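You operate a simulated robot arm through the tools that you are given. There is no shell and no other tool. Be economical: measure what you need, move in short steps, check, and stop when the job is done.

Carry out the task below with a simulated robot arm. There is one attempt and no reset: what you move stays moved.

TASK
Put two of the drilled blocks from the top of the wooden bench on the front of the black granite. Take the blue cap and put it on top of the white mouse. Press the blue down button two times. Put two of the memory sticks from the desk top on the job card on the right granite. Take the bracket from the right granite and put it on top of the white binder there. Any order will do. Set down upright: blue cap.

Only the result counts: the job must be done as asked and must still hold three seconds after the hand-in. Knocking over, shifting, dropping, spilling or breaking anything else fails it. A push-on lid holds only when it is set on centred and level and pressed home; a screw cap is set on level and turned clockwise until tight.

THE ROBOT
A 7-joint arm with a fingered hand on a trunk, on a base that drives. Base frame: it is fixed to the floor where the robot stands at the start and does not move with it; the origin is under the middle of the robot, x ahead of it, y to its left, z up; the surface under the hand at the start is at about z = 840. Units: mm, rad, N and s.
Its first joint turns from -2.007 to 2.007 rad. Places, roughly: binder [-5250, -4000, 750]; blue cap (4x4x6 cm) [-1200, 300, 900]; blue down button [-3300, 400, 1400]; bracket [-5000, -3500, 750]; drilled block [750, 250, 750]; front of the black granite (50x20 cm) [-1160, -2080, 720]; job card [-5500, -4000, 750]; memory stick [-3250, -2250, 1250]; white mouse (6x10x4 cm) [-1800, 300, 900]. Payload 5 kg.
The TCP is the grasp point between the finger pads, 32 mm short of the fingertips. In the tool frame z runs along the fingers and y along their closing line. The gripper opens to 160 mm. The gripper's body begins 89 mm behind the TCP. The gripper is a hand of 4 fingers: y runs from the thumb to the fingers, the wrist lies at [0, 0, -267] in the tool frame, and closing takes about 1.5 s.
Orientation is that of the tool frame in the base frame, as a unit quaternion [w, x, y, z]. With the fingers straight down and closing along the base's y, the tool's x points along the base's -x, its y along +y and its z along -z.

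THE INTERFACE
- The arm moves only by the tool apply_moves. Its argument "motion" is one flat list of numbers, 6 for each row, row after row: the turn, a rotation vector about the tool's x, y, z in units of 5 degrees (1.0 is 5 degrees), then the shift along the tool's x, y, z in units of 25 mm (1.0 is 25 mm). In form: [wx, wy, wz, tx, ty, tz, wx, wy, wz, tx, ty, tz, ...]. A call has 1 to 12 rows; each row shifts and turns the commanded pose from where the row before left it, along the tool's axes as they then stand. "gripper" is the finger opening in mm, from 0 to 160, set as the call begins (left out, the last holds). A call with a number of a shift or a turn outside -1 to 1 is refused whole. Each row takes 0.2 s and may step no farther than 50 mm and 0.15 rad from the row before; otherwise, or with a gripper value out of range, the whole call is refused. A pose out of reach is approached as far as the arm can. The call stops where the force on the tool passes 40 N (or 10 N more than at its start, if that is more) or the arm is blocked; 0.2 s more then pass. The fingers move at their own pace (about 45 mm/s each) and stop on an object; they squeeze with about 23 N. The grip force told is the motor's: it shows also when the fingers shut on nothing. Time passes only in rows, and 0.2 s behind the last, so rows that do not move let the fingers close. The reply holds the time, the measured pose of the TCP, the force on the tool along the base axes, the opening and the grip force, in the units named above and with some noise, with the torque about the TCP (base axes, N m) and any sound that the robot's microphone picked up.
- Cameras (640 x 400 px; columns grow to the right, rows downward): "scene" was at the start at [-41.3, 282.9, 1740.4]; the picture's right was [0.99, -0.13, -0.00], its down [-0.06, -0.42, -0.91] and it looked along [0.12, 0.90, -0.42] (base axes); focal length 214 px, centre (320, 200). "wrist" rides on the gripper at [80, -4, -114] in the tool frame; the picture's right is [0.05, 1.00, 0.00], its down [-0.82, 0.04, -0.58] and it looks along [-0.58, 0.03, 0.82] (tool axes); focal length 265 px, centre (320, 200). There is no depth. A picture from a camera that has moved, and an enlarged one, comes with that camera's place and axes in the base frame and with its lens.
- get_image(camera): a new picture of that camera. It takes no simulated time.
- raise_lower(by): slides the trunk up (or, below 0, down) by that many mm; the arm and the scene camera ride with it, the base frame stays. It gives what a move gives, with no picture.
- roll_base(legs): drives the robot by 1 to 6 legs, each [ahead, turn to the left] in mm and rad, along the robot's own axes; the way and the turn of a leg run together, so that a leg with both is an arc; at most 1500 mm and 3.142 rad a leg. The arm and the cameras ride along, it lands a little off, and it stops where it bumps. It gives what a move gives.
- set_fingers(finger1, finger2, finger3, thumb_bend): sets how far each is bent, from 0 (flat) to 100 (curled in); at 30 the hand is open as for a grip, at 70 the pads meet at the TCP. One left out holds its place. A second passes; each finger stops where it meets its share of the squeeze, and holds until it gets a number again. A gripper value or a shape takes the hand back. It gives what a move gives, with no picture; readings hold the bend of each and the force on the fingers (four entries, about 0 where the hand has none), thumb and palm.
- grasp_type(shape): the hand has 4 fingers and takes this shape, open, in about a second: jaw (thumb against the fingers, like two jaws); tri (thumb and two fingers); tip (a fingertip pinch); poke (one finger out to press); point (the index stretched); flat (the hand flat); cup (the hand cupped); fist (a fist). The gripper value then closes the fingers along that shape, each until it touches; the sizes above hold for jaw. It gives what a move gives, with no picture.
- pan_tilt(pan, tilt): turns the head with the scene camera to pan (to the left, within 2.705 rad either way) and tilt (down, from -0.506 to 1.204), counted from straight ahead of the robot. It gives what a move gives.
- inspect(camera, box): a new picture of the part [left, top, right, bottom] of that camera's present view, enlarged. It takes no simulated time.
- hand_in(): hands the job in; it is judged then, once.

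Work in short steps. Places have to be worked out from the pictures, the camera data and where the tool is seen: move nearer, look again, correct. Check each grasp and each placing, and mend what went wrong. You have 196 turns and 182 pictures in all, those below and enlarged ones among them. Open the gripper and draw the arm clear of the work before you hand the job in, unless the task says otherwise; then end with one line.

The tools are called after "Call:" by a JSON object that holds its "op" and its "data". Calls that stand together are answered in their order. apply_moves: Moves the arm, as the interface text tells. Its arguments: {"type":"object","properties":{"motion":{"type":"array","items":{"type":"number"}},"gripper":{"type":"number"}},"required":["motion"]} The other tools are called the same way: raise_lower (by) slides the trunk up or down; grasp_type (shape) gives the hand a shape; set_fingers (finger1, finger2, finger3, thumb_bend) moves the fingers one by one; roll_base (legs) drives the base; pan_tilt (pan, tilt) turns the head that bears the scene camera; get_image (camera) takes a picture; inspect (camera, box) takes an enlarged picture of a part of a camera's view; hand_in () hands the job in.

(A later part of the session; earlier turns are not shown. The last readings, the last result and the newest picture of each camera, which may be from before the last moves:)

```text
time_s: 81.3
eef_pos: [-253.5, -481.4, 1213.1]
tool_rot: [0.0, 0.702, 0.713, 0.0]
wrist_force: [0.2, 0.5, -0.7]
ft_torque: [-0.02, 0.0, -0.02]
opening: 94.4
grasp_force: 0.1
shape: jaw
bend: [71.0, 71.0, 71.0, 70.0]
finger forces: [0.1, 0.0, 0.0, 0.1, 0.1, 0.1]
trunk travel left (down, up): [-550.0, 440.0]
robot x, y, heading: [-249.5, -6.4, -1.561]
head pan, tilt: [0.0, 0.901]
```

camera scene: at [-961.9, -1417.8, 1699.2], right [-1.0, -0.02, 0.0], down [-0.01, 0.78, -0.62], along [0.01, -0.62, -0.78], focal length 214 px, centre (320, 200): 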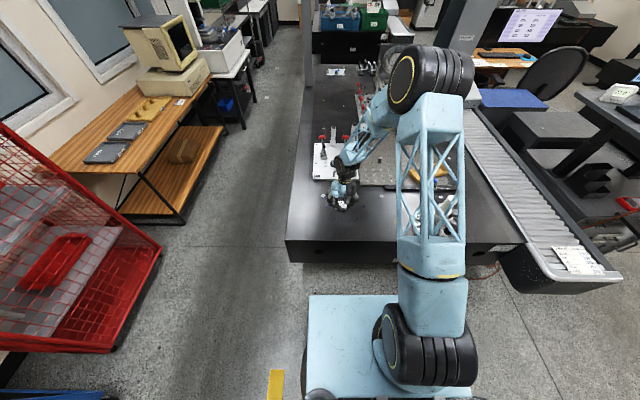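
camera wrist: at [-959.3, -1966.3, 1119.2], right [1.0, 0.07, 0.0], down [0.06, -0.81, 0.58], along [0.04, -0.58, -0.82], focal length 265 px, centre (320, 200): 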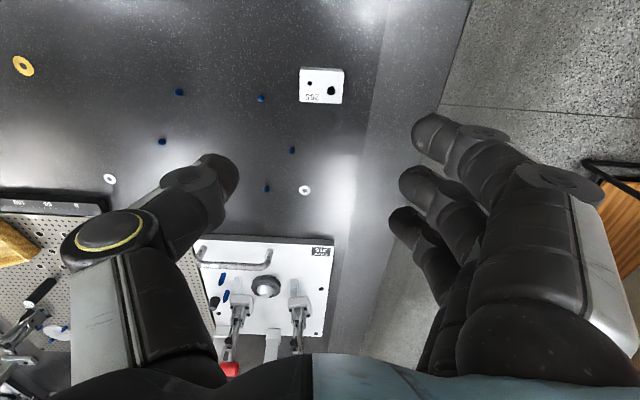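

Back at (-250,-6). I turn left to face the bench and drive up to it.

Call:
{"op": "roll_base", "data": {"legs": [[0, 1.561], [245, 0]]}}

```text
time_s: 87.1
eef_pos: [474.2, -8.9, 1211.3]
tool_rot: [-0.001, -0.005, 1.0, 0.0]
wrist_force: [1.2, 0.2, 0.2]
ft_torque: [-0.01, 0.01, -0.03]
opening: 94.6
grasp_force: 0.1
shape: jaw
bend: [71.0, 71.0, 71.0, 70.0]
finger forces: [0.1, 0.1, 0.0, 0.0, 0.1, 0.0]
trunk travel left (down, up): [-550.0, 440.0]
robot x, y, heading: [-4.4, -1.9, 0.006]
head pan, tilt: [0.0, 0.901]
```

I move over to the left rear block (795,195).

Call:
{"op": "apply_moves", "data": {"motion": [0, 0, 0, -1, 0.68, 0.3, 0, 0, 0, -1, 0.68, 0.3, 0, 0, 0, -1, 0.68, 0.3, 0, 0, 0, -1, 0.68, 0.3, 0, 0, 0, -1, 0.68, 0.3, 0, 0, 0, -1, 0.68, 0.3, 0, 0, 0, -1, 0.68, 0.3, 0, 0, 0, -1, 0.68, 0.3, 0, 0, 0, -1, 0.68, 0.3, 0, 0, 0, -1, 0.68, 0.3, 0, 0, 0, -1, 0.68, 0.3, 0, 0, 0, -1, 0.68, 0.3]}}

Call:
{"op": "get_image", "data": {"camera": "wrist"}}

```text
time_s: 89.7
eef_pos: [772.2, 199.5, 1120.2]
tool_rot: [-0.001, -0.005, 1.0, 0.0]
wrist_force: [-0.2, 0.2, 0.8]
ft_torque: [-0.01, 0.01, 0.03]
opening: 94.5
grasp_force: 0.1
shape: jaw
bend: [71.0, 71.0, 71.0, 70.0]
finger forces: [0.1, 0.0, 0.0, 0.0, 0.1, 0.0]
trunk travel left (down, up): [-550.0, 440.0]
robot x, y, heading: [-5.3, -0.4, 0.005]
head pan, tilt: [0.0, 0.901]
```

```text
147 pictures are left
camera wrist: at [692.5, 194.3, 1232.6], right [-0.06, 1.0, 0.0], down [0.82, 0.05, 0.58], along [0.58, 0.04, -0.82], focal length 265 px, centre (320, 200)
```

wrist: 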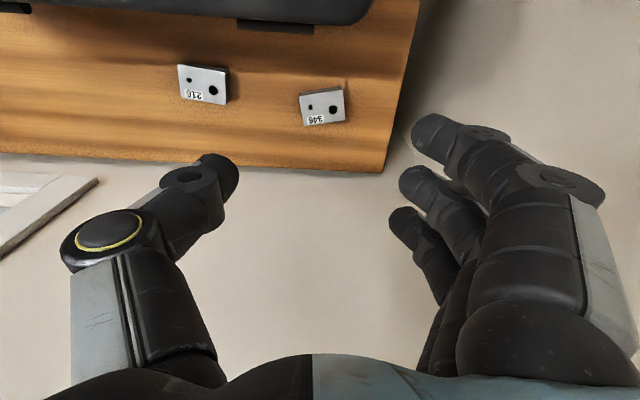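

Block 346 is at (797,205), yawed ~10° CCW; the case's rear top edge at x≈698. I go above, turn 10°, and lean the hand 10° back from the case.

Call:
{"op": "apply_moves", "data": {"motion": [0, 0, 0, -1, 0.22, 1, 0, 0, 0, 0, 0, 1, 0, 0, 0, 0, 0, 1, 0, 0, 0, 0, 0, 1, 0, 0, -1, 0, 0, 1, 0, 0, -1, 0, 0, 1, 0, 1, 0, 0, 0, 0, 0, 1, 0, 0, 0, 0], "gripper": 110}}

Call:
{"op": "get_image", "data": {"camera": "wrist"}}

```text
time_s: 91.5
eef_pos: [796.1, 205.3, 971.9]
tool_rot: [-0.088, -0.092, 0.992, -0.008]
wrist_force: [-0.1, 0.3, -0.7]
ft_torque: [-0.01, 0.01, -0.02]
opening: 109.4
grasp_force: 0.1
shape: jaw
bend: [68.0, 68.0, 68.0, 64.0]
finger forces: [0.0, 0.0, 0.0, 0.0, 0.1, 0.1]
trunk travel left (down, up): [-550.0, 440.0]
robot x, y, heading: [-4.9, -1.5, 0.002]
head pan, tilt: [0.0, 0.901]
```

```text
146 pictures are left
camera wrist: at [739.8, 189.8, 1095.9], right [-0.23, 0.97, 0.01], down [0.88, 0.21, 0.43], along [0.41, 0.11, -0.9], focal length 265 px, centre (320, 200)
```

wrist: 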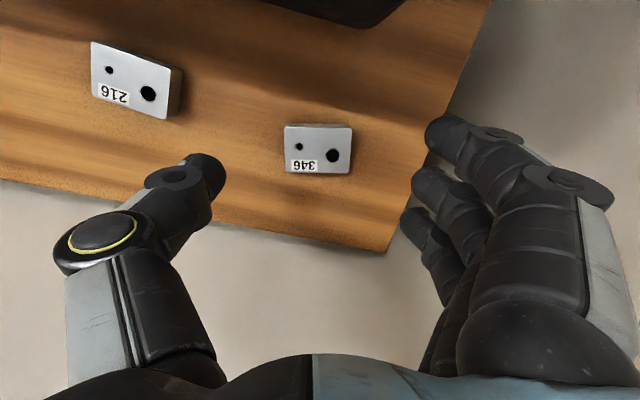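

Aligned. I lower straight down to z≈880 (compensating the lean) and close.

Call:
{"op": "apply_moves", "data": {"motion": [0, 0, 0, -0.174, 0, 0.985, 0, 0, 0, -0.174, 0, 0.985, 0, 0, 0, -0.174, 0, 0.985, 0, 0, 0, -0.114, 0, 0.645, 0, 0, 0, 0, 0, 0]}}

Call:
{"op": "get_image", "data": {"camera": "wrist"}}

```text
time_s: 92.7
eef_pos: [797.5, 205.1, 879.8]
tool_rot: [-0.086, -0.092, 0.992, -0.008]
wrist_force: [0.9, -0.3, 0.0]
ft_torque: [0.03, -0.06, -0.02]
opening: 109.4
grasp_force: 0.1
shape: jaw
bend: [68.0, 68.0, 68.0, 64.0]
finger forces: [0.1, 0.0, 0.0, 0.0, 0.0, 0.0]
trunk travel left (down, up): [-550.0, 440.0]
robot x, y, heading: [-4.8, -2.8, 0.009]
head pan, tilt: [0.0, 0.901]
```

```text
145 pictures are left
camera wrist: at [739.3, 189.5, 1003.9], right [-0.23, 0.97, 0.01], down [0.88, 0.21, 0.43], along [0.41, 0.11, -0.9], focal length 265 px, centre (320, 200)
```

wrist: 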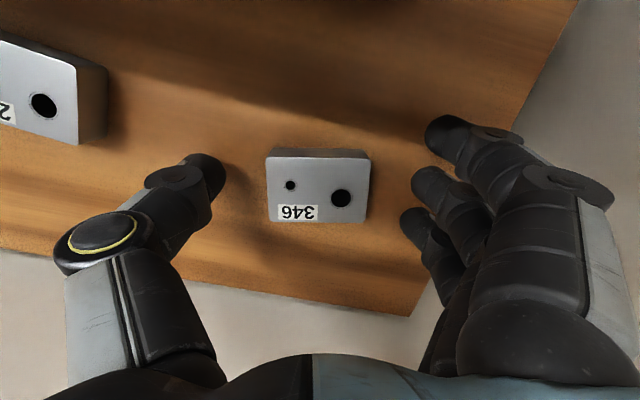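

The block is well framed. I close the fingers.

Call:
{"op": "apply_moves", "data": {"motion": [0, 0, 0, 0, 0, 0, 0, 0, 0, 0, 0, 0, 0, 0, 0, 0, 0, 0, 0, 0, 0, 0, 0, 0, 0, 0, 0, 0, 0, 0, 0, 0, 0, 0, 0, 0, 0, 0, 0, 0, 0, 0, 0, 0, 0, 0, 0, 0, 0, 0, 0, 0, 0, 0], "gripper": 0}}

Call:
{"op": "get_image", "data": {"camera": "wrist"}}

```text
time_s: 94.7
eef_pos: [796.5, 205.3, 879.1]
tool_rot: [-0.087, -0.091, 0.992, -0.008]
wrist_force: [0.3, 0.2, -0.3]
ft_torque: [0.01, 0.02, 0.02]
opening: 42.1
grasp_force: 23.0
shape: jaw
bend: [68.0, 73.0, 73.0, 70.0]
finger forces: [0.0, 9.6, 9.2, 0.1, 18.8, 0.0]
trunk travel left (down, up): [-550.0, 440.0]
robot x, y, heading: [-6.2, -5.0, 0.009]
head pan, tilt: [0.0, 0.901]
```

```text
144 pictures are left
camera wrist: at [739.2, 189.4, 1004.0], right [-0.23, 0.97, 0.01], down [0.88, 0.21, 0.43], along [0.41, 0.11, -0.9], focal length 265 px, centre (320, 200)
```

wrist: 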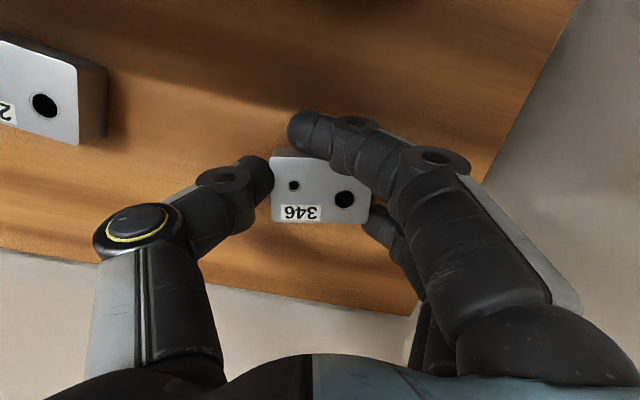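

Gripped at 23 N. I lift straight up, then bring the hand back toward the robot, keeping the lean so the block stays level.

Call:
{"op": "apply_moves", "data": {"motion": [0, 0, 0, 0.174, 0, -0.985, 0, 0, 0, 0.174, 0, -0.985, 0, 0, 0, 0.174, 0, -0.985, 0, 0, 0, 0.174, 0, -0.985, 0, 0, 0, 0.174, 0, -0.985, 0, 0, 0, 0.174, 0, -0.985, 0, 0, 0, 0.174, 0, -0.985, 0, 0, 0, 0.174, 0, -0.985, 0, 0, 0, 0.174, 0, -0.985, 0, 0, 0, 0.174, 0, -0.985, 0, 0, 0, 0.174, 0, -0.985, 0, 0, 0, 0.174, 0, -0.985]}}

Call:
{"op": "apply_moves", "data": {"motion": [0, 0, 0, 1, -0.5, 0, 0, 0, 0, 1, -0.5, 0, 0, 0, 0, 1, -0.5, 0, 0, 0, 0, 1, -0.5, 0, 0, 0, 0, 1, -0.5, 0, 0, 0, 0, 1, -0.5, 0, 0, 0, 0, 1, -0.5, 0, 0, 0, 0, 1, -0.5, 0, 0, 0, 0, 1, -0.5, 0, 0, 0, 0, 1, -0.5, 0, 0, 0, 0, 1, -0.5, 0, 0, 0, 0, 1, -0.5, 0]}}

Call:
{"op": "get_image", "data": {"camera": "wrist"}}

```text
time_s: 97.3
eef_pos: [798.1, 204.8, 1180.1]
tool_rot: [-0.087, -0.093, 0.992, -0.008]
wrist_force: [0.9, 0.3, 0.3]
ft_torque: [0.0, 0.03, 0.0]
opening: 41.8
grasp_force: 22.7
shape: jaw
bend: [68.0, 73.0, 73.0, 70.0]
finger forces: [0.0, 9.7, 9.2, 0.1, 18.7, 0.0]
trunk travel left (down, up): [-550.0, 440.0]
robot x, y, heading: [-6.8, 0.5, 0.005]
head pan, tilt: [0.0, 0.901]
```

```text
time_s: 99.9
eef_pos: [532.7, 3.1, 1231.9]
tool_rot: [-0.087, -0.091, 0.992, -0.008]
wrist_force: [-0.1, -0.5, -0.9]
ft_torque: [0.03, -0.02, 0.01]
opening: 41.8
grasp_force: 22.6
shape: jaw
bend: [68.0, 73.0, 73.0, 70.0]
finger forces: [0.0, 9.6, 9.2, 0.0, 18.5, 0.1]
trunk travel left (down, up): [-550.0, 440.0]
robot x, y, heading: [-3.8, -4.0, 0.006]
head pan, tilt: [0.0, 0.901]
```

```text
143 pictures are left
camera wrist: at [475.1, -12.1, 1356.9], right [-0.23, 0.97, 0.01], down [0.88, 0.21, 0.43], along [0.41, 0.11, -0.9], focal length 265 px, centre (320, 200)
```

wrist: 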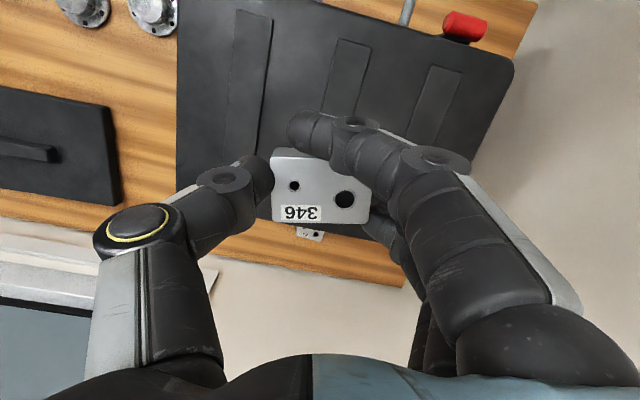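

Held well. I drive the same route to the granite.

Call:
{"op": "roll_base", "data": {"legs": [[-232, 0], [0, -1.577], [700, 0], [0, -0.93], [1170, 0], [0, 0.93]]}}

Call:
{"op": "get_image", "data": {"camera": "wrist"}}

```text
time_s: 119.7
eef_pos: [-1169.2, -1940.4, 1232.1]
tool_rot: [-0.067, 0.639, 0.764, 0.056]
wrist_force: [1.6, -0.2, -1.7]
ft_torque: [0.0, 0.02, 0.01]
opening: 42.3
grasp_force: 23.0
shape: jaw
bend: [68.0, 73.0, 73.0, 70.0]
finger forces: [0.0, 9.5, 9.2, 0.1, 18.5, 0.0]
trunk travel left (down, up): [-550.0, 440.0]
robot x, y, heading: [-1171.2, -1400.7, -1.57]
head pan, tilt: [0.0, 0.901]
```

```text
142 pictures are left
camera wrist: at [-1184.0, -1884.0, 1356.8], right [0.97, 0.23, 0.01], down [0.2, -0.88, 0.43], along [0.1, -0.41, -0.9], focal length 265 px, centre (320, 200)
```

wrist: 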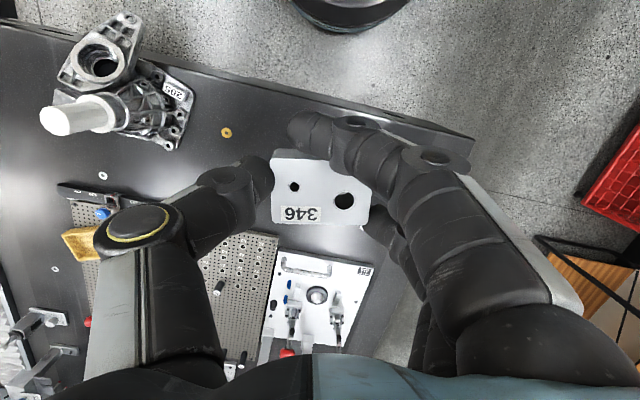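

I carry the block to about (-1285,-2050) in the zone, z≈800.

Call:
{"op": "apply_moves", "data": {"motion": [0, 0, 0, -0.4, -0.446, 0.9, 0, 0, 0, -0.4, -0.446, 0.9, 0, 0, 0, -0.4, -0.446, 0.9, 0, 0, 0, -0.4, -0.446, 0.9, 0, 0, 0, -0.4, -0.446, 0.9, 0, 0, 0, -0.4, -0.446, 0.9, 0, 0, 0, -0.4, -0.446, 0.9, 0, 0, 0, -0.4, -0.446, 0.9, 0, 0, 0, -0.4, -0.446, 0.9, 0, 0, 0, -0.4, -0.446, 0.9, 0, 0, 0, -0.4, -0.446, 0.9, 0, 0, 0, -0.4, -0.446, 0.9]}}

Call:
{"op": "apply_moves", "data": {"motion": [0, 0, 0, -0.273, 0, 0.933, 0, 0, 0, -0.273, 0, 0.933, 0, 0, 0, -0.273, 0, 0.933, 0, 0, 0, -0.273, 0, 0.933, 0, 0, 0, -0.273, 0, 0.933, 0, 0, 0, -0.273, 0, 0.933]}}

Call:
{"op": "get_image", "data": {"camera": "wrist"}}

Call:
{"op": "get_image", "data": {"camera": "scene"}}

```text
time_s: 122.3
eef_pos: [-1288.9, -2034.7, 945.6]
tool_rot: [-0.067, 0.639, 0.764, 0.056]
wrist_force: [-0.3, -0.5, -1.4]
ft_torque: [0.06, 0.03, -0.01]
opening: 42.0
grasp_force: 23.2
shape: jaw
bend: [68.0, 73.0, 73.0, 70.0]
finger forces: [0.0, 9.6, 9.1, 0.0, 18.5, 0.0]
trunk travel left (down, up): [-550.0, 440.0]
robot x, y, heading: [-1168.1, -1403.7, -1.573]
head pan, tilt: [0.0, 0.901]
```

```text
time_s: 123.7
eef_pos: [-1286.8, -2051.0, 801.9]
tool_rot: [-0.067, 0.64, 0.764, 0.056]
wrist_force: [0.3, 0.1, -1.2]
ft_torque: [0.0, 0.01, 0.01]
opening: 42.0
grasp_force: 23.2
shape: jaw
bend: [68.0, 73.0, 73.0, 70.0]
finger forces: [0.0, 9.6, 9.0, 0.0, 18.5, 0.1]
trunk travel left (down, up): [-550.0, 440.0]
robot x, y, heading: [-1171.1, -1402.8, -1.573]
head pan, tilt: [0.0, 0.901]
```

```text
141 pictures are left
camera wrist: at [-1301.1, -1993.7, 925.3], right [0.97, 0.23, 0.01], down [0.2, -0.88, 0.43], along [0.1, -0.41, -0.9], focal length 265 px, centre (320, 200)
```

wrist: 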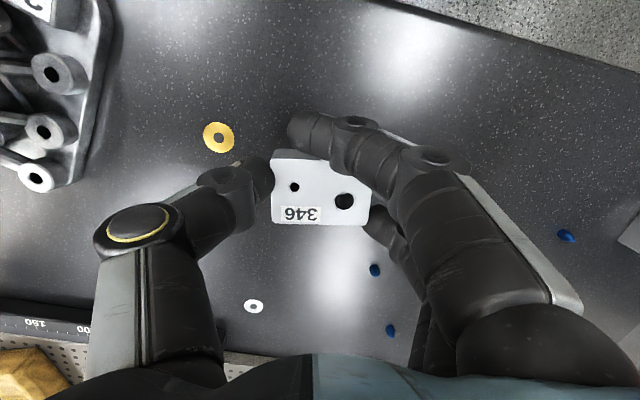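

```text
140 pictures are left
camera scene: at [-967.4, -1419.0, 1699.2], right [-1.0, 0.0, 0.0], down [0.0, 0.78, -0.62], along [0.0, -0.62, -0.78], focal length 214 px, centre (320, 200)
```

scene: 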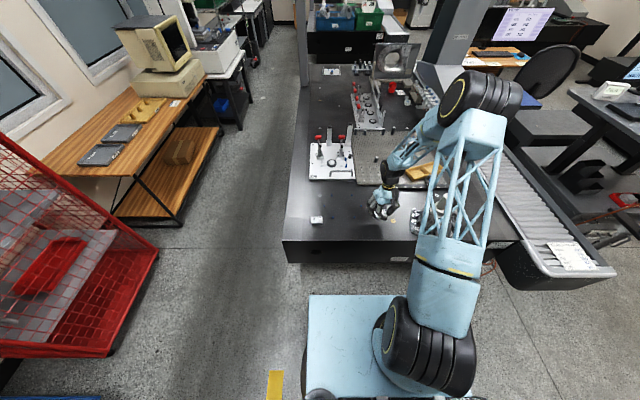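

The spot is clear. I lower to near contact and then in small steps.

Call:
{"op": "apply_moves", "data": {"motion": [0, 0, 0, -0.174, 0, 0.985, 0, 0, 0, -0.122, 0, 0.69, 0, 0, 0, -0.017, 0, 0.1, 0, 0, 0, -0.017, 0, 0.1, 0, 0, 0, -0.017, 0, 0.1, 0, 0, 0, 0, 0, 0]}}

```text
time_s: 125.1
eef_pos: [-1287.5, -2049.2, 749.5]
tool_rot: [-0.067, 0.639, 0.764, 0.055]
wrist_force: [-0.3, 0.6, 0.0]
ft_torque: [0.01, 0.01, 0.04]
opening: 42.1
grasp_force: 23.3
shape: jaw
bend: [68.0, 73.0, 73.0, 70.0]
finger forces: [0.1, 9.6, 9.0, 0.0, 18.5, 0.1]
trunk travel left (down, up): [-550.0, 440.0]
robot x, y, heading: [-1169.4, -1403.3, -1.575]
head pan, tilt: [0.0, 0.901]
```

Call:
{"op": "apply_moves", "data": {"motion": [0, 0, 0, -0.009, 0, 0.05, 0, 0, 0, -0.009, 0, 0.05, 0, 0, 0, -0.009, 0, 0.05, 0, 0, 0, 0, 0, 0]}}

```text
time_s: 126.1
eef_pos: [-1287.2, -2048.7, 748.9]
tool_rot: [-0.066, 0.64, 0.764, 0.056]
wrist_force: [0.7, 0.5, 22.6]
ft_torque: [-0.23, -0.9, 0.13]
opening: 42.6
grasp_force: 23.3
shape: jaw
bend: [68.0, 73.0, 74.0, 70.0]
finger forces: [0.0, 10.7, 20.0, 0.1, 20.8, 0.1]
trunk travel left (down, up): [-550.0, 440.0]
robot x, y, heading: [-1172.3, -1404.7, -1.572]
head pan, tilt: [0.0, 0.901]
```

Contact. I ease up 1.5 mm, open and lift.

Call:
{"op": "apply_moves", "data": {"motion": [0, 0, 0, 0.01, 0, -0.07, 0, 0, 0, 0, 0, 0, 0, 0, 0, 0, 0, 0, 0, 0, 0, 0, 0, 0, 0, 0, 0, 0, 0, 0, 0, 0, 0, 0, 0, 0], "gripper": 95}}

Call:
{"op": "apply_moves", "data": {"motion": [0, 0, 0, 0.087, 0, -0.5, 0, 0, 0, 0.174, 0, -0.985, 0, 0, 0, 0.174, 0, -0.985, 0, 0, 0, 0.174, 0, -0.985, 0, 0, 0, 0.174, 0, -0.985, 0, 0, 0, 0.174, 0, -0.985, 0, 0, 0, 0.174, 0, -0.985, 0, 0, 0, 0.174, 0, -0.985, 0, 0, 0, 0.174, 0, -0.985, 0, 0, 0, 0.174, 0, -0.985, 0, 0, 0, 0.174, 0, -0.985, 0, 0, 0, 0.174, 0, -0.985]}}

Call:
{"op": "get_image", "data": {"camera": "wrist"}}

```text
time_s: 127.5
eef_pos: [-1286.5, -2050.4, 748.7]
tool_rot: [-0.067, 0.639, 0.764, 0.056]
wrist_force: [-1.7, -0.1, 4.5]
ft_torque: [-0.08, -0.19, -0.08]
opening: 93.2
grasp_force: 0.0
shape: jaw
bend: [71.0, 71.0, 72.0, 70.0]
finger forces: [0.1, 0.0, 4.6, 0.1, 0.1, 0.0]
trunk travel left (down, up): [-550.0, 440.0]
robot x, y, heading: [-1171.4, -1406.6, -1.573]
head pan, tilt: [0.0, 0.901]
```

```text
time_s: 130.1
eef_pos: [-1287.2, -2051.0, 1036.0]
tool_rot: [-0.066, 0.639, 0.764, 0.056]
wrist_force: [-0.2, -0.2, -0.1]
ft_torque: [0.02, 0.01, -0.02]
opening: 94.8
grasp_force: 0.0
shape: jaw
bend: [71.0, 71.0, 71.0, 70.0]
finger forces: [0.0, 0.0, 0.1, 0.0, 0.1, 0.1]
trunk travel left (down, up): [-550.0, 440.0]
robot x, y, heading: [-1172.7, -1401.0, -1.572]
head pan, tilt: [0.0, 0.901]
```

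```text
139 pictures are left
camera wrist: at [-1301.3, -1993.2, 1160.5], right [0.97, 0.23, 0.01], down [0.2, -0.88, 0.43], along [0.1, -0.41, -0.9], focal length 265 px, centre (320, 200)
```

wrist: 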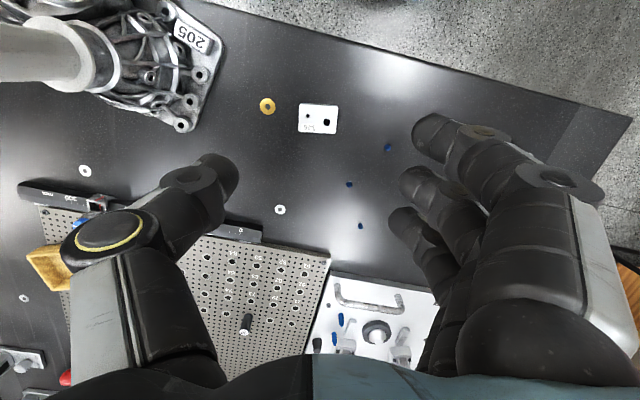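

Both blocks are on the granite front. Now I straighten and retract the hand, then drive to the table with the cap and mouse.

Call:
{"op": "apply_moves", "data": {"motion": [0, -1, 0, 0, 0, 0, 0, -1, 0, 0, 0, 0, 0, 0, 1, 0, 0, -1, 0, 0, 1, 0, 0, -1, 0, 0, 0, 1, 0.6, -1, 0, 0, 0, 1, 0.6, -1, 0, 0, 0, 1, 0.6, -1, 0, 0, 0, 1, 0.6, -1, 0, 0, 0, 1, 0.6, -1, 0, 0, 0, 1, 0.6, -0.5, 0, 0, 0, 1, 0.6, 0, 0, 0, 0, 0, 0.6, 0]}}

Call:
{"op": "roll_base", "data": {"legs": [[-300, 0], [0, -2.526], [465, 0], [0, -0.614]]}}

Call:
{"op": "pan_tilt", "data": {"pan": 0, "tilt": 0.8}}

Call:
{"op": "get_image", "data": {"camera": "scene"}}

```text
time_s: 132.7
eef_pos: [-1166.8, -1876.0, 1223.3]
tool_rot: [-0.001, 0.706, 0.708, 0.001]
wrist_force: [0.1, 0.3, 0.4]
ft_torque: [0.01, 0.03, -0.01]
opening: 94.4
grasp_force: 0.1
shape: jaw
bend: [71.0, 71.0, 71.0, 70.0]
finger forces: [0.0, 0.0, 0.0, 0.0, 0.0, 0.0]
trunk travel left (down, up): [-550.0, 440.0]
robot x, y, heading: [-1173.4, -1403.7, -1.572]
head pan, tilt: [0.0, 0.901]
```

```text
time_s: 145.2
eef_pos: [-1457.3, -251.4, 1223.8]
tool_rot: [0.0, 0.714, -0.7, 0.001]
wrist_force: [0.2, 0.8, 0.0]
ft_torque: [0.0, 0.0, 0.01]
opening: 94.4
grasp_force: 0.0
shape: jaw
bend: [71.0, 71.0, 71.0, 70.0]
finger forces: [0.0, 0.0, 0.0, 0.0, 0.0, 0.0]
trunk travel left (down, up): [-550.0, 440.0]
robot x, y, heading: [-1442.4, -725.2, 1.583]
head pan, tilt: [0.0, 0.901]
```

```text
time_s: 145.8
eef_pos: [-1458.1, -253.0, 1223.4]
tool_rot: [0.0, 0.714, -0.7, 0.0]
wrist_force: [0.2, -0.3, -0.3]
ft_torque: [-0.01, 0.03, 0.01]
opening: 94.7
grasp_force: 0.1
shape: jaw
bend: [71.0, 71.0, 71.0, 70.0]
finger forces: [0.1, 0.0, 0.1, 0.0, 0.1, 0.0]
trunk travel left (down, up): [-550.0, 440.0]
robot x, y, heading: [-1449.8, -722.7, 1.586]
head pan, tilt: [0.0, 0.799]
```

```text
138 pictures are left
camera scene: at [-1649.8, -707.9, 1707.1], right [1.0, 0.02, 0.0], down [0.01, -0.72, -0.7], along [-0.01, 0.7, -0.72], focal length 214 px, centre (320, 200)
```

scene: 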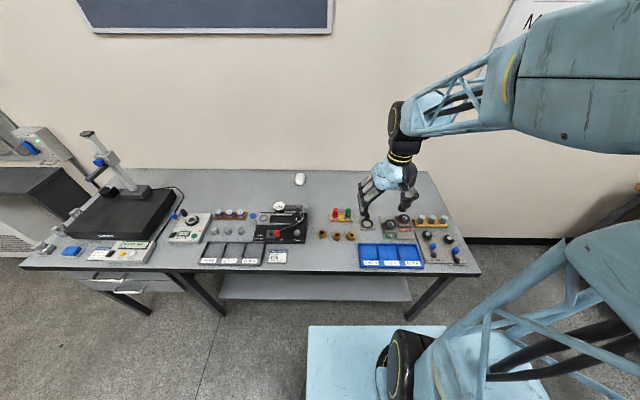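

Mouse is at about (-1787,274). I look down to judge the gap between base, table front and lower shelf.

Call:
{"op": "pan_tilt", "data": {"pan": -0.2, "tilt": 1.2}}

Call:
{"op": "get_image", "data": {"camera": "scene"}}

```text
time_s: 146.7
eef_pos: [-1458.9, -253.1, 1223.5]
tool_rot: [0.0, 0.714, -0.7, 0.0]
wrist_force: [0.5, -0.3, -0.9]
ft_torque: [0.01, 0.02, -0.01]
opening: 94.8
grasp_force: 0.1
shape: jaw
bend: [71.0, 71.0, 71.0, 70.0]
finger forces: [0.0, 0.0, 0.1, 0.0, 0.0, 0.0]
trunk travel left (down, up): [-550.0, 440.0]
robot x, y, heading: [-1444.0, -723.2, 1.59]
head pan, tilt: [-0.201, 1.201]
```

```text
137 pictures are left
camera scene: at [-1638.2, -733.6, 1679.4], right [0.98, -0.18, 0.0], down [-0.17, -0.92, -0.36], along [0.07, 0.36, -0.93], focal length 214 px, centre (320, 200)
```

scene: 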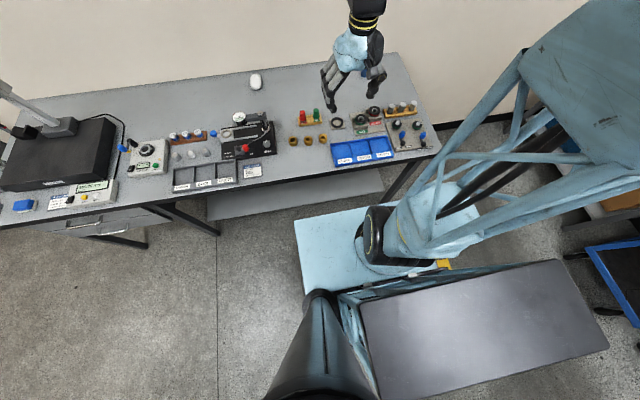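

The deck front reaches ~420 mm ahead of centre and the shelf starts just under the table edge, so I must reach far (~950 mm). I reposition straight in front of the cap (x≈-1185).

Call:
{"op": "roll_base", "data": {"legs": [[-300, 0], [0, -0.992], [312, 0], [0, 0.973], [130, 0]]}}

Call:
{"op": "pan_tilt", "data": {"pan": -0.2, "tilt": 0.9}}

Call:
{"op": "get_image", "data": {"camera": "scene"}}

```text
time_s: 156.6
eef_pos: [-1183.6, -243.1, 1224.0]
tool_rot: [0.0, -0.707, 0.708, 0.0]
wrist_force: [0.2, 1.4, 0.4]
ft_torque: [-0.04, 0.02, 0.01]
opening: 94.8
grasp_force: 0.0
shape: jaw
bend: [71.0, 71.0, 71.0, 70.0]
finger forces: [0.0, 0.0, 0.0, 0.0, 0.0, 0.0]
trunk travel left (down, up): [-550.0, 440.0]
robot x, y, heading: [-1181.8, -718.1, 1.565]
head pan, tilt: [-0.201, 1.201]
```

```text
time_s: 157.4
eef_pos: [-1183.3, -245.1, 1224.1]
tool_rot: [0.0, -0.706, 0.708, 0.0]
wrist_force: [-0.7, 0.5, -1.1]
ft_torque: [-0.01, -0.01, 0.01]
opening: 94.8
grasp_force: 0.1
shape: jaw
bend: [71.0, 71.0, 71.0, 70.0]
finger forces: [0.1, 0.1, 0.0, 0.0, 0.1, 0.0]
trunk travel left (down, up): [-550.0, 440.0]
robot x, y, heading: [-1183.0, -717.7, 1.562]
head pan, tilt: [-0.201, 0.901]
```

```text
136 pictures are left
camera scene: at [-1369.8, -702.5, 1699.2], right [0.98, -0.2, 0.0], down [-0.16, -0.77, -0.62], along [0.13, 0.61, -0.78], focal length 214 px, centre (320, 200)
```

scene: 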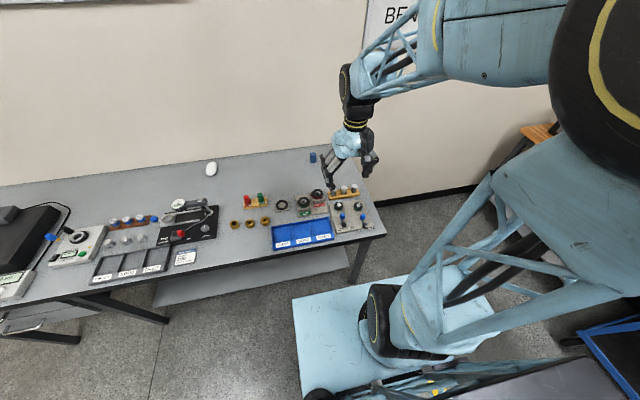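

The cap is at about (-1213,260). I extend the hand toward it, staying high above the small parts.

Call:
{"op": "apply_moves", "data": {"motion": [0, 0, 0, -1, 0.1, 0.3, 0, 0, 0, -1, 0.1, 0.3, 0, 0, 0, -1, 0.1, 0.3, 0, 0, 0, -1, 0.1, 0.3, 0, 0, 0, -1, 0.1, 0.3, 0, 0, 0, -1, 0.1, 0.3, 0, 0, 0, -1, 0.1, 0.3, 0, 0, 0, -1, 0.1, 0.3, 0, 0, 0, -1, 0.1, 0.3, 0, 0, 0, -1, 0.1, 0.3, 0, 0, 0, -1, 0.1, 0.3, 0, 0, 0, -1, 0.1, 0.3]}}

Call:
{"op": "get_image", "data": {"camera": "wrist"}}

```text
time_s: 160.0
eef_pos: [-1213.9, 57.7, 1132.4]
tool_rot: [-0.001, -0.706, 0.708, 0.0]
wrist_force: [0.1, 0.3, 0.5]
ft_torque: [-0.03, -0.01, 0.02]
opening: 94.9
grasp_force: 0.0
shape: jaw
bend: [71.0, 71.0, 71.0, 70.0]
finger forces: [0.1, 0.1, 0.0, 0.1, 0.0, 0.0]
trunk travel left (down, up): [-550.0, 440.0]
robot x, y, heading: [-1182.2, -715.7, 1.567]
head pan, tilt: [-0.201, 0.901]
```

```text
135 pictures are left
camera wrist: at [-1209.2, -23.5, 1244.3], right [-1.0, -0.05, 0.0], down [-0.04, 0.82, 0.58], along [-0.03, 0.57, -0.82], focal length 265 px, centre (320, 200)
```

wrist: 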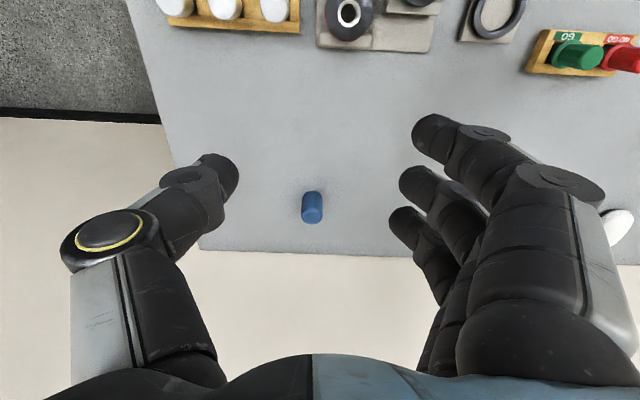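

Call:
{"op": "inspect", "data": {"camera": "wrist", "box": [260, 160, 380, 250]}}

Call:
{"op": "inspect", "data": {"camera": "scene", "box": [280, 130, 360, 190]}}

```text
4.44 times, centred on (320, 205) of wrist
camera zoom: at [-1209.2, -23.5, 1244.3], right [-1.0, -0.05, 0.0], down [-0.04, 0.82, 0.58], along [-0.03, 0.57, -0.82], focal length 1180 px, centre (320, 178)
```

zoom: 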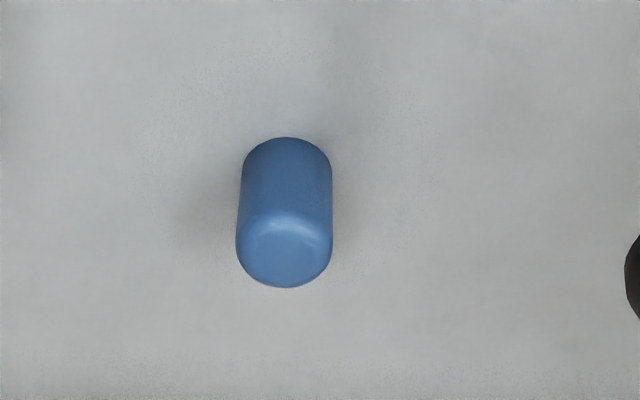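

```text
6.67 times, centred on (320, 160) of scene
camera zoom: at [-1369.8, -701.6, 1699.2], right [0.98, -0.2, 0.0], down [-0.16, -0.77, -0.62], along [0.13, 0.61, -0.78], focal length 1430 px, centre (320, 467)
```

zoom: 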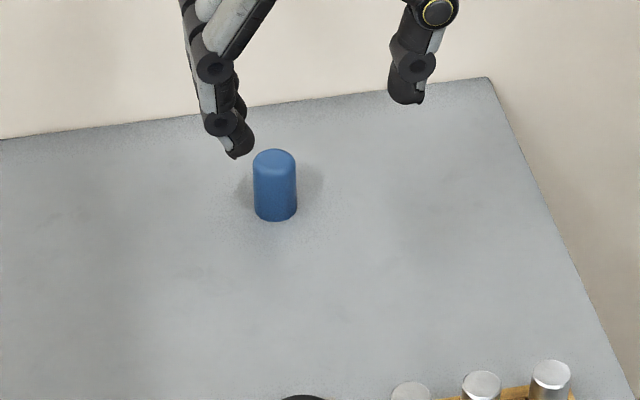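

The cap stands upright; two-view triangulation gives table z≈887 and cap at about (-1210,225). I go above it at z≈1000.

Call:
{"op": "apply_moves", "data": {"motion": [0, 0, 0, -0.957, -0.02, 0.75, 0, 0, 0, -0.957, -0.02, 0.75, 0, 0, 0, -0.957, -0.02, 0.75, 0, 0, 0, -0.957, -0.02, 0.75, 0, 0, 0, -0.957, -0.02, 0.75, 0, 0, 0, -0.957, -0.02, 0.75, 0, 0, 0, -0.957, -0.02, 0.75]}}

Call:
{"op": "get_image", "data": {"camera": "wrist"}}

Call:
{"op": "inspect", "data": {"camera": "scene", "box": [260, 110, 380, 200]}}

```text
time_s: 161.6
eef_pos: [-1209.9, 223.9, 999.8]
tool_rot: [-0.001, -0.707, 0.707, 0.0]
wrist_force: [1.3, 0.2, -0.8]
ft_torque: [-0.02, 0.0, 0.01]
opening: 94.7
grasp_force: 0.1
shape: jaw
bend: [71.0, 71.0, 71.0, 70.0]
finger forces: [0.0, 0.1, 0.1, 0.1, 0.0, 0.0]
trunk travel left (down, up): [-550.0, 440.0]
robot x, y, heading: [-1180.7, -717.6, 1.568]
head pan, tilt: [-0.201, 0.901]
```

```text
132 pictures are left
camera wrist: at [-1205.7, 143.4, 1113.0], right [-1.0, -0.05, 0.0], down [-0.04, 0.82, 0.58], along [-0.03, 0.58, -0.82], focal length 265 px, centre (320, 200)
```

wrist: 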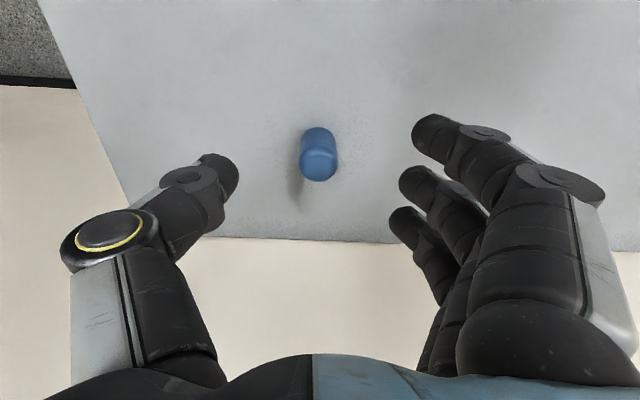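

```text
4.44 times, centred on (320, 155) of scene
camera zoom: at [-1369.8, -701.5, 1699.2], right [0.98, -0.2, 0.0], down [-0.16, -0.77, -0.62], along [0.13, 0.61, -0.78], focal length 953 px, centre (320, 400)
```

zoom: 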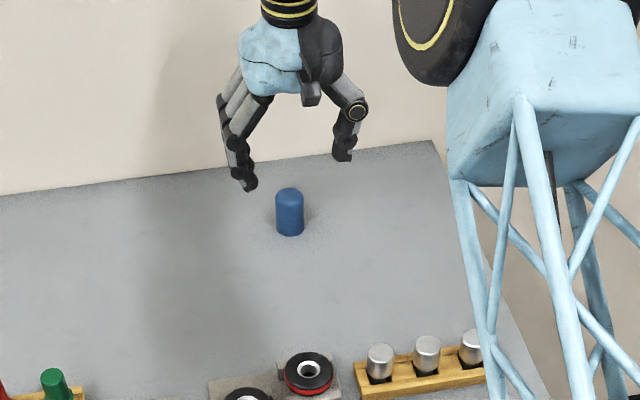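

Better triangulation from the wrist views gives the cap at y≈262, top ≈893. That's at the edge of reach, so I lean the fingers 10° forward (wrist nearer) and approach to z≈930.

Call:
{"op": "apply_moves", "data": {"motion": [0, -1, 0, 0, 0, 0, 0, -1, 0, 0, 0, 0, 0, 0, 0, -0.5, 0, 0, 0, 0, 0, -0.25, 0, 1, 0, 0, 0, -0.25, 0, 1, 0, 0, 0, 0, 0, 1]}}

Call:
{"op": "get_image", "data": {"camera": "wrist"}}

Call:
{"op": "inspect", "data": {"camera": "scene", "box": [260, 110, 380, 200]}}

```text
time_s: 163.0
eef_pos: [-1210.0, 261.7, 931.1]
tool_rot: [0.061, -0.704, 0.705, 0.06]
wrist_force: [0.1, 0.1, -0.3]
ft_torque: [-0.01, -0.02, -0.01]
opening: 94.9
grasp_force: 0.2
shape: jaw
bend: [71.0, 71.0, 71.0, 70.0]
finger forces: [0.0, 0.0, 0.0, 0.0, 0.0, 0.0]
trunk travel left (down, up): [-550.0, 440.0]
robot x, y, heading: [-1184.1, -720.5, 1.564]
head pan, tilt: [-0.201, 0.901]
```

```text
130 pictures are left
camera wrist: at [-1205.5, 162.0, 1027.4], right [-1.0, -0.05, -0.01], down [-0.04, 0.7, 0.71], along [-0.03, 0.71, -0.7], focal length 265 px, centre (320, 200)
```

wrist: 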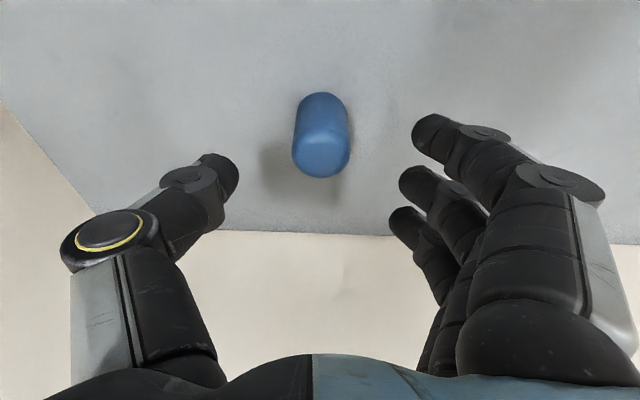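

```text
4.44 times, centred on (320, 155) of scene
camera zoom: at [-1369.8, -701.7, 1699.2], right [0.98, -0.2, 0.0], down [-0.16, -0.77, -0.62], along [0.13, 0.61, -0.78], focal length 953 px, centre (320, 400)
```

zoom: 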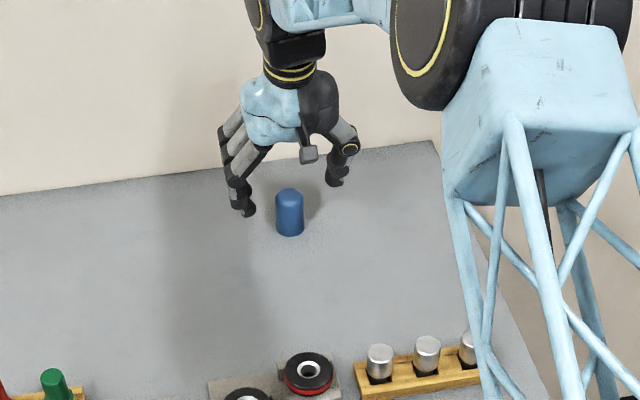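

Reach is fine and the cap is confirmed at (-1210,261), top ≈890. I lower to z≈876 with fingers around it.

Call:
{"op": "apply_moves", "data": {"motion": [0, 0, 0, 0.17, 0, 0.98, 0, 0, 0, 0.14, 0, 0.79, 0, 0, 0, 0.07, 0, 0.4, 0, 0, 0, 0, 0, 0]}}

Call:
{"op": "get_image", "data": {"camera": "wrist"}}

```text
time_s: 164.0
eef_pos: [-1208.6, 260.7, 879.0]
tool_rot: [0.062, -0.704, 0.705, 0.062]
wrist_force: [0.7, 1.4, 10.8]
ft_torque: [-0.24, 0.64, -0.09]
opening: 94.6
grasp_force: 0.0
shape: jaw
bend: [72.0, 71.0, 71.0, 70.0]
finger forces: [10.5, 0.0, 0.1, 0.1, 0.0, 0.1]
trunk travel left (down, up): [-550.0, 440.0]
robot x, y, heading: [-1183.4, -718.0, 1.564]
head pan, tilt: [-0.201, 0.901]
```

```text
128 pictures are left
camera wrist: at [-1205.0, 161.3, 974.6], right [-1.0, -0.05, -0.01], down [-0.04, 0.7, 0.71], along [-0.03, 0.71, -0.7], focal length 265 px, centre (320, 200)
```

wrist: 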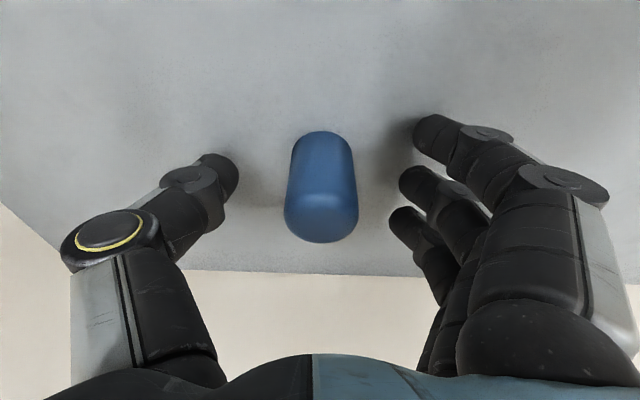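

Finger 1 touches the table lightly; I raise 7 mm and close on the cap.

Call:
{"op": "apply_moves", "data": {"motion": [0, 0, 0, -0.05, 0, -0.28, 0, 0, 0, 0, 0, 0]}}

Call:
{"op": "apply_moves", "data": {"motion": [0, 0, 0, 0, 0, 0, 0, 0, 0, 0, 0, 0, 0, 0, 0, 0, 0, 0, 0, 0, 0, 0, 0, 0, 0, 0, 0, 0, 0, 0, 0, 0, 0, 0, 0, 0, 0, 0, 0, 0, 0, 0, 0, 0, 0, 0, 0, 0], "gripper": 0}}

Call:
{"op": "get_image", "data": {"camera": "wrist"}}

Call:
{"op": "inspect", "data": {"camera": "scene", "box": [260, 110, 380, 200]}}

```text
time_s: 164.6
eef_pos: [-1209.6, 260.9, 883.2]
tool_rot: [0.061, -0.704, 0.705, 0.061]
wrist_force: [0.4, 0.1, 0.0]
ft_torque: [-0.02, 0.0, -0.01]
opening: 94.8
grasp_force: 0.1
shape: jaw
bend: [71.0, 71.0, 71.0, 70.0]
finger forces: [0.1, 0.1, 0.1, 0.1, 0.0, 0.0]
trunk travel left (down, up): [-550.0, 440.0]
robot x, y, heading: [-1184.0, -718.5, 1.563]
head pan, tilt: [-0.201, 0.901]
```

```text
time_s: 166.4
eef_pos: [-1209.7, 260.6, 884.3]
tool_rot: [0.062, -0.704, 0.705, 0.062]
wrist_force: [1.5, -0.5, 2.9]
ft_torque: [-0.04, 0.01, 0.02]
opening: 14.5
grasp_force: 23.2
shape: jaw
bend: [69.0, 72.0, 68.0, 71.0]
finger forces: [0.9, 13.4, 0.4, 0.0, 15.5, 0.0]
trunk travel left (down, up): [-550.0, 440.0]
robot x, y, heading: [-1181.0, -713.7, 1.565]
head pan, tilt: [-0.201, 0.901]
```

```text
127 pictures are left
camera wrist: at [-1205.1, 161.2, 980.7], right [-1.0, -0.05, -0.01], down [-0.04, 0.7, 0.71], along [-0.03, 0.71, -0.7], focal length 265 px, centre (320, 200)
```

wrist: 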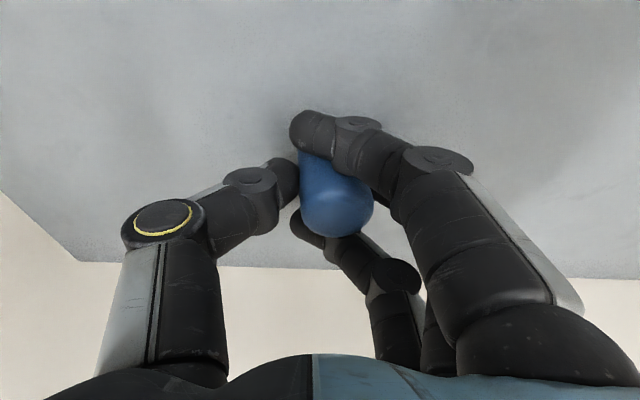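

```text
4.44 times, centred on (320, 155) of scene
camera zoom: at [-1369.6, -702.5, 1699.3], right [0.98, -0.2, 0.0], down [-0.16, -0.77, -0.62], along [0.13, 0.61, -0.78], focal length 953 px, centre (320, 400)
```

zoom: 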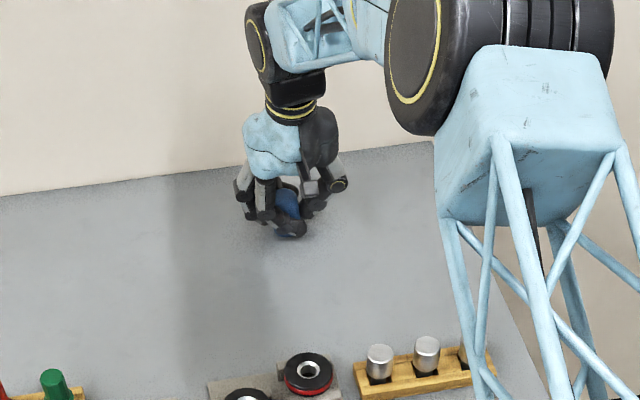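

Call:
{"op": "inspect", "data": {"camera": "wrist", "box": [250, 90, 430, 260]}}

Call:
{"op": "inspect", "data": {"camera": "scene", "box": [290, 135, 340, 172]}}

```text
2.35 times, centred on (340, 175) of wrist
camera zoom: at [-1205.1, 161.2, 980.7], right [-1.0, -0.05, -0.01], down [-0.04, 0.7, 0.71], along [-0.03, 0.71, -0.7], focal length 624 px, centre (273, 259)
```

zoom: 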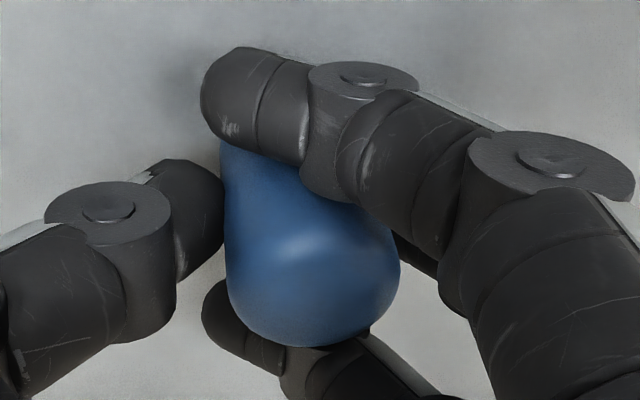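

```text
10.81 times, centred on (315, 154) of scene
camera zoom: at [-1369.6, -702.5, 1699.3], right [0.98, -0.2, 0.0], down [-0.16, -0.77, -0.62], along [0.13, 0.61, -0.78], focal length 2319 px, centre (374, 703)
```

zoom: 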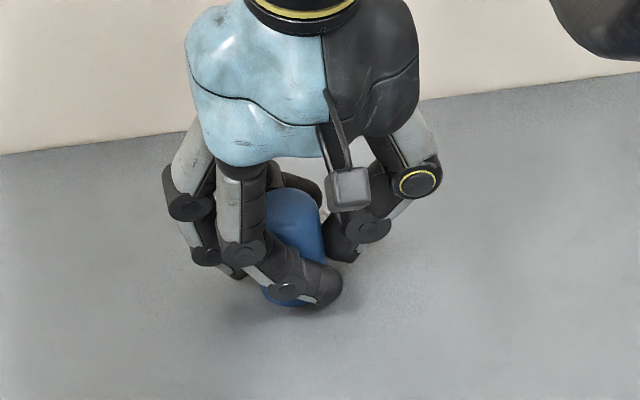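

The cap is held between finger 2 and thumb, maybe tilted a few degrees. I lift 50 mm and examine.

Call:
{"op": "apply_moves", "data": {"motion": [0, 0, 0, -0.087, 0, -0.5, 0, 0, 0, -0.087, 0, -0.5, 0, 0, 0, -0.174, 0, -1, 0, 0, 0, 0, 0, 0]}}

Call:
{"op": "inspect", "data": {"camera": "scene", "box": [280, 125, 350, 177]}}

Call:
{"op": "inspect", "data": {"camera": "wrist", "box": [250, 90, 430, 260]}}

```text
time_s: 167.4
eef_pos: [-1208.9, 260.4, 935.5]
tool_rot: [0.061, -0.704, 0.705, 0.061]
wrist_force: [-1.0, 0.3, 0.1]
ft_torque: [0.04, 0.0, -0.03]
opening: 13.9
grasp_force: 23.7
shape: jaw
bend: [69.0, 71.0, 68.0, 71.0]
finger forces: [0.8, 13.5, 0.6, 0.1, 14.2, 0.1]
trunk travel left (down, up): [-550.0, 440.0]
robot x, y, heading: [-1179.1, -717.1, 1.564]
head pan, tilt: [-0.201, 0.901]
```

```text
7.69 times, centred on (315, 151) of scene
camera zoom: at [-1369.7, -702.3, 1699.2], right [0.98, -0.2, 0.0], down [-0.16, -0.77, -0.62], along [0.13, 0.61, -0.78], focal length 1650 px, centre (358, 577)
```

zoom: 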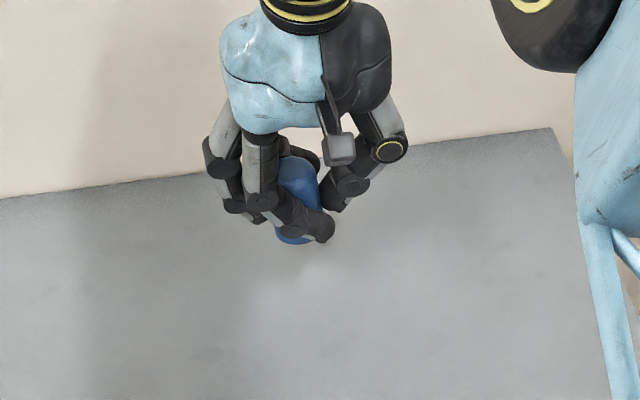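

```text
2.35 times, centred on (340, 175) of wrist
camera zoom: at [-1205.5, 161.1, 1030.9], right [-1.0, -0.05, -0.01], down [-0.04, 0.7, 0.71], along [-0.03, 0.71, -0.7], focal length 624 px, centre (273, 259)
```

zoom: 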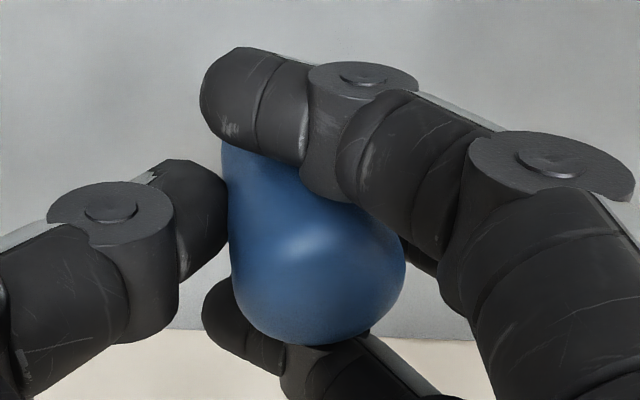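

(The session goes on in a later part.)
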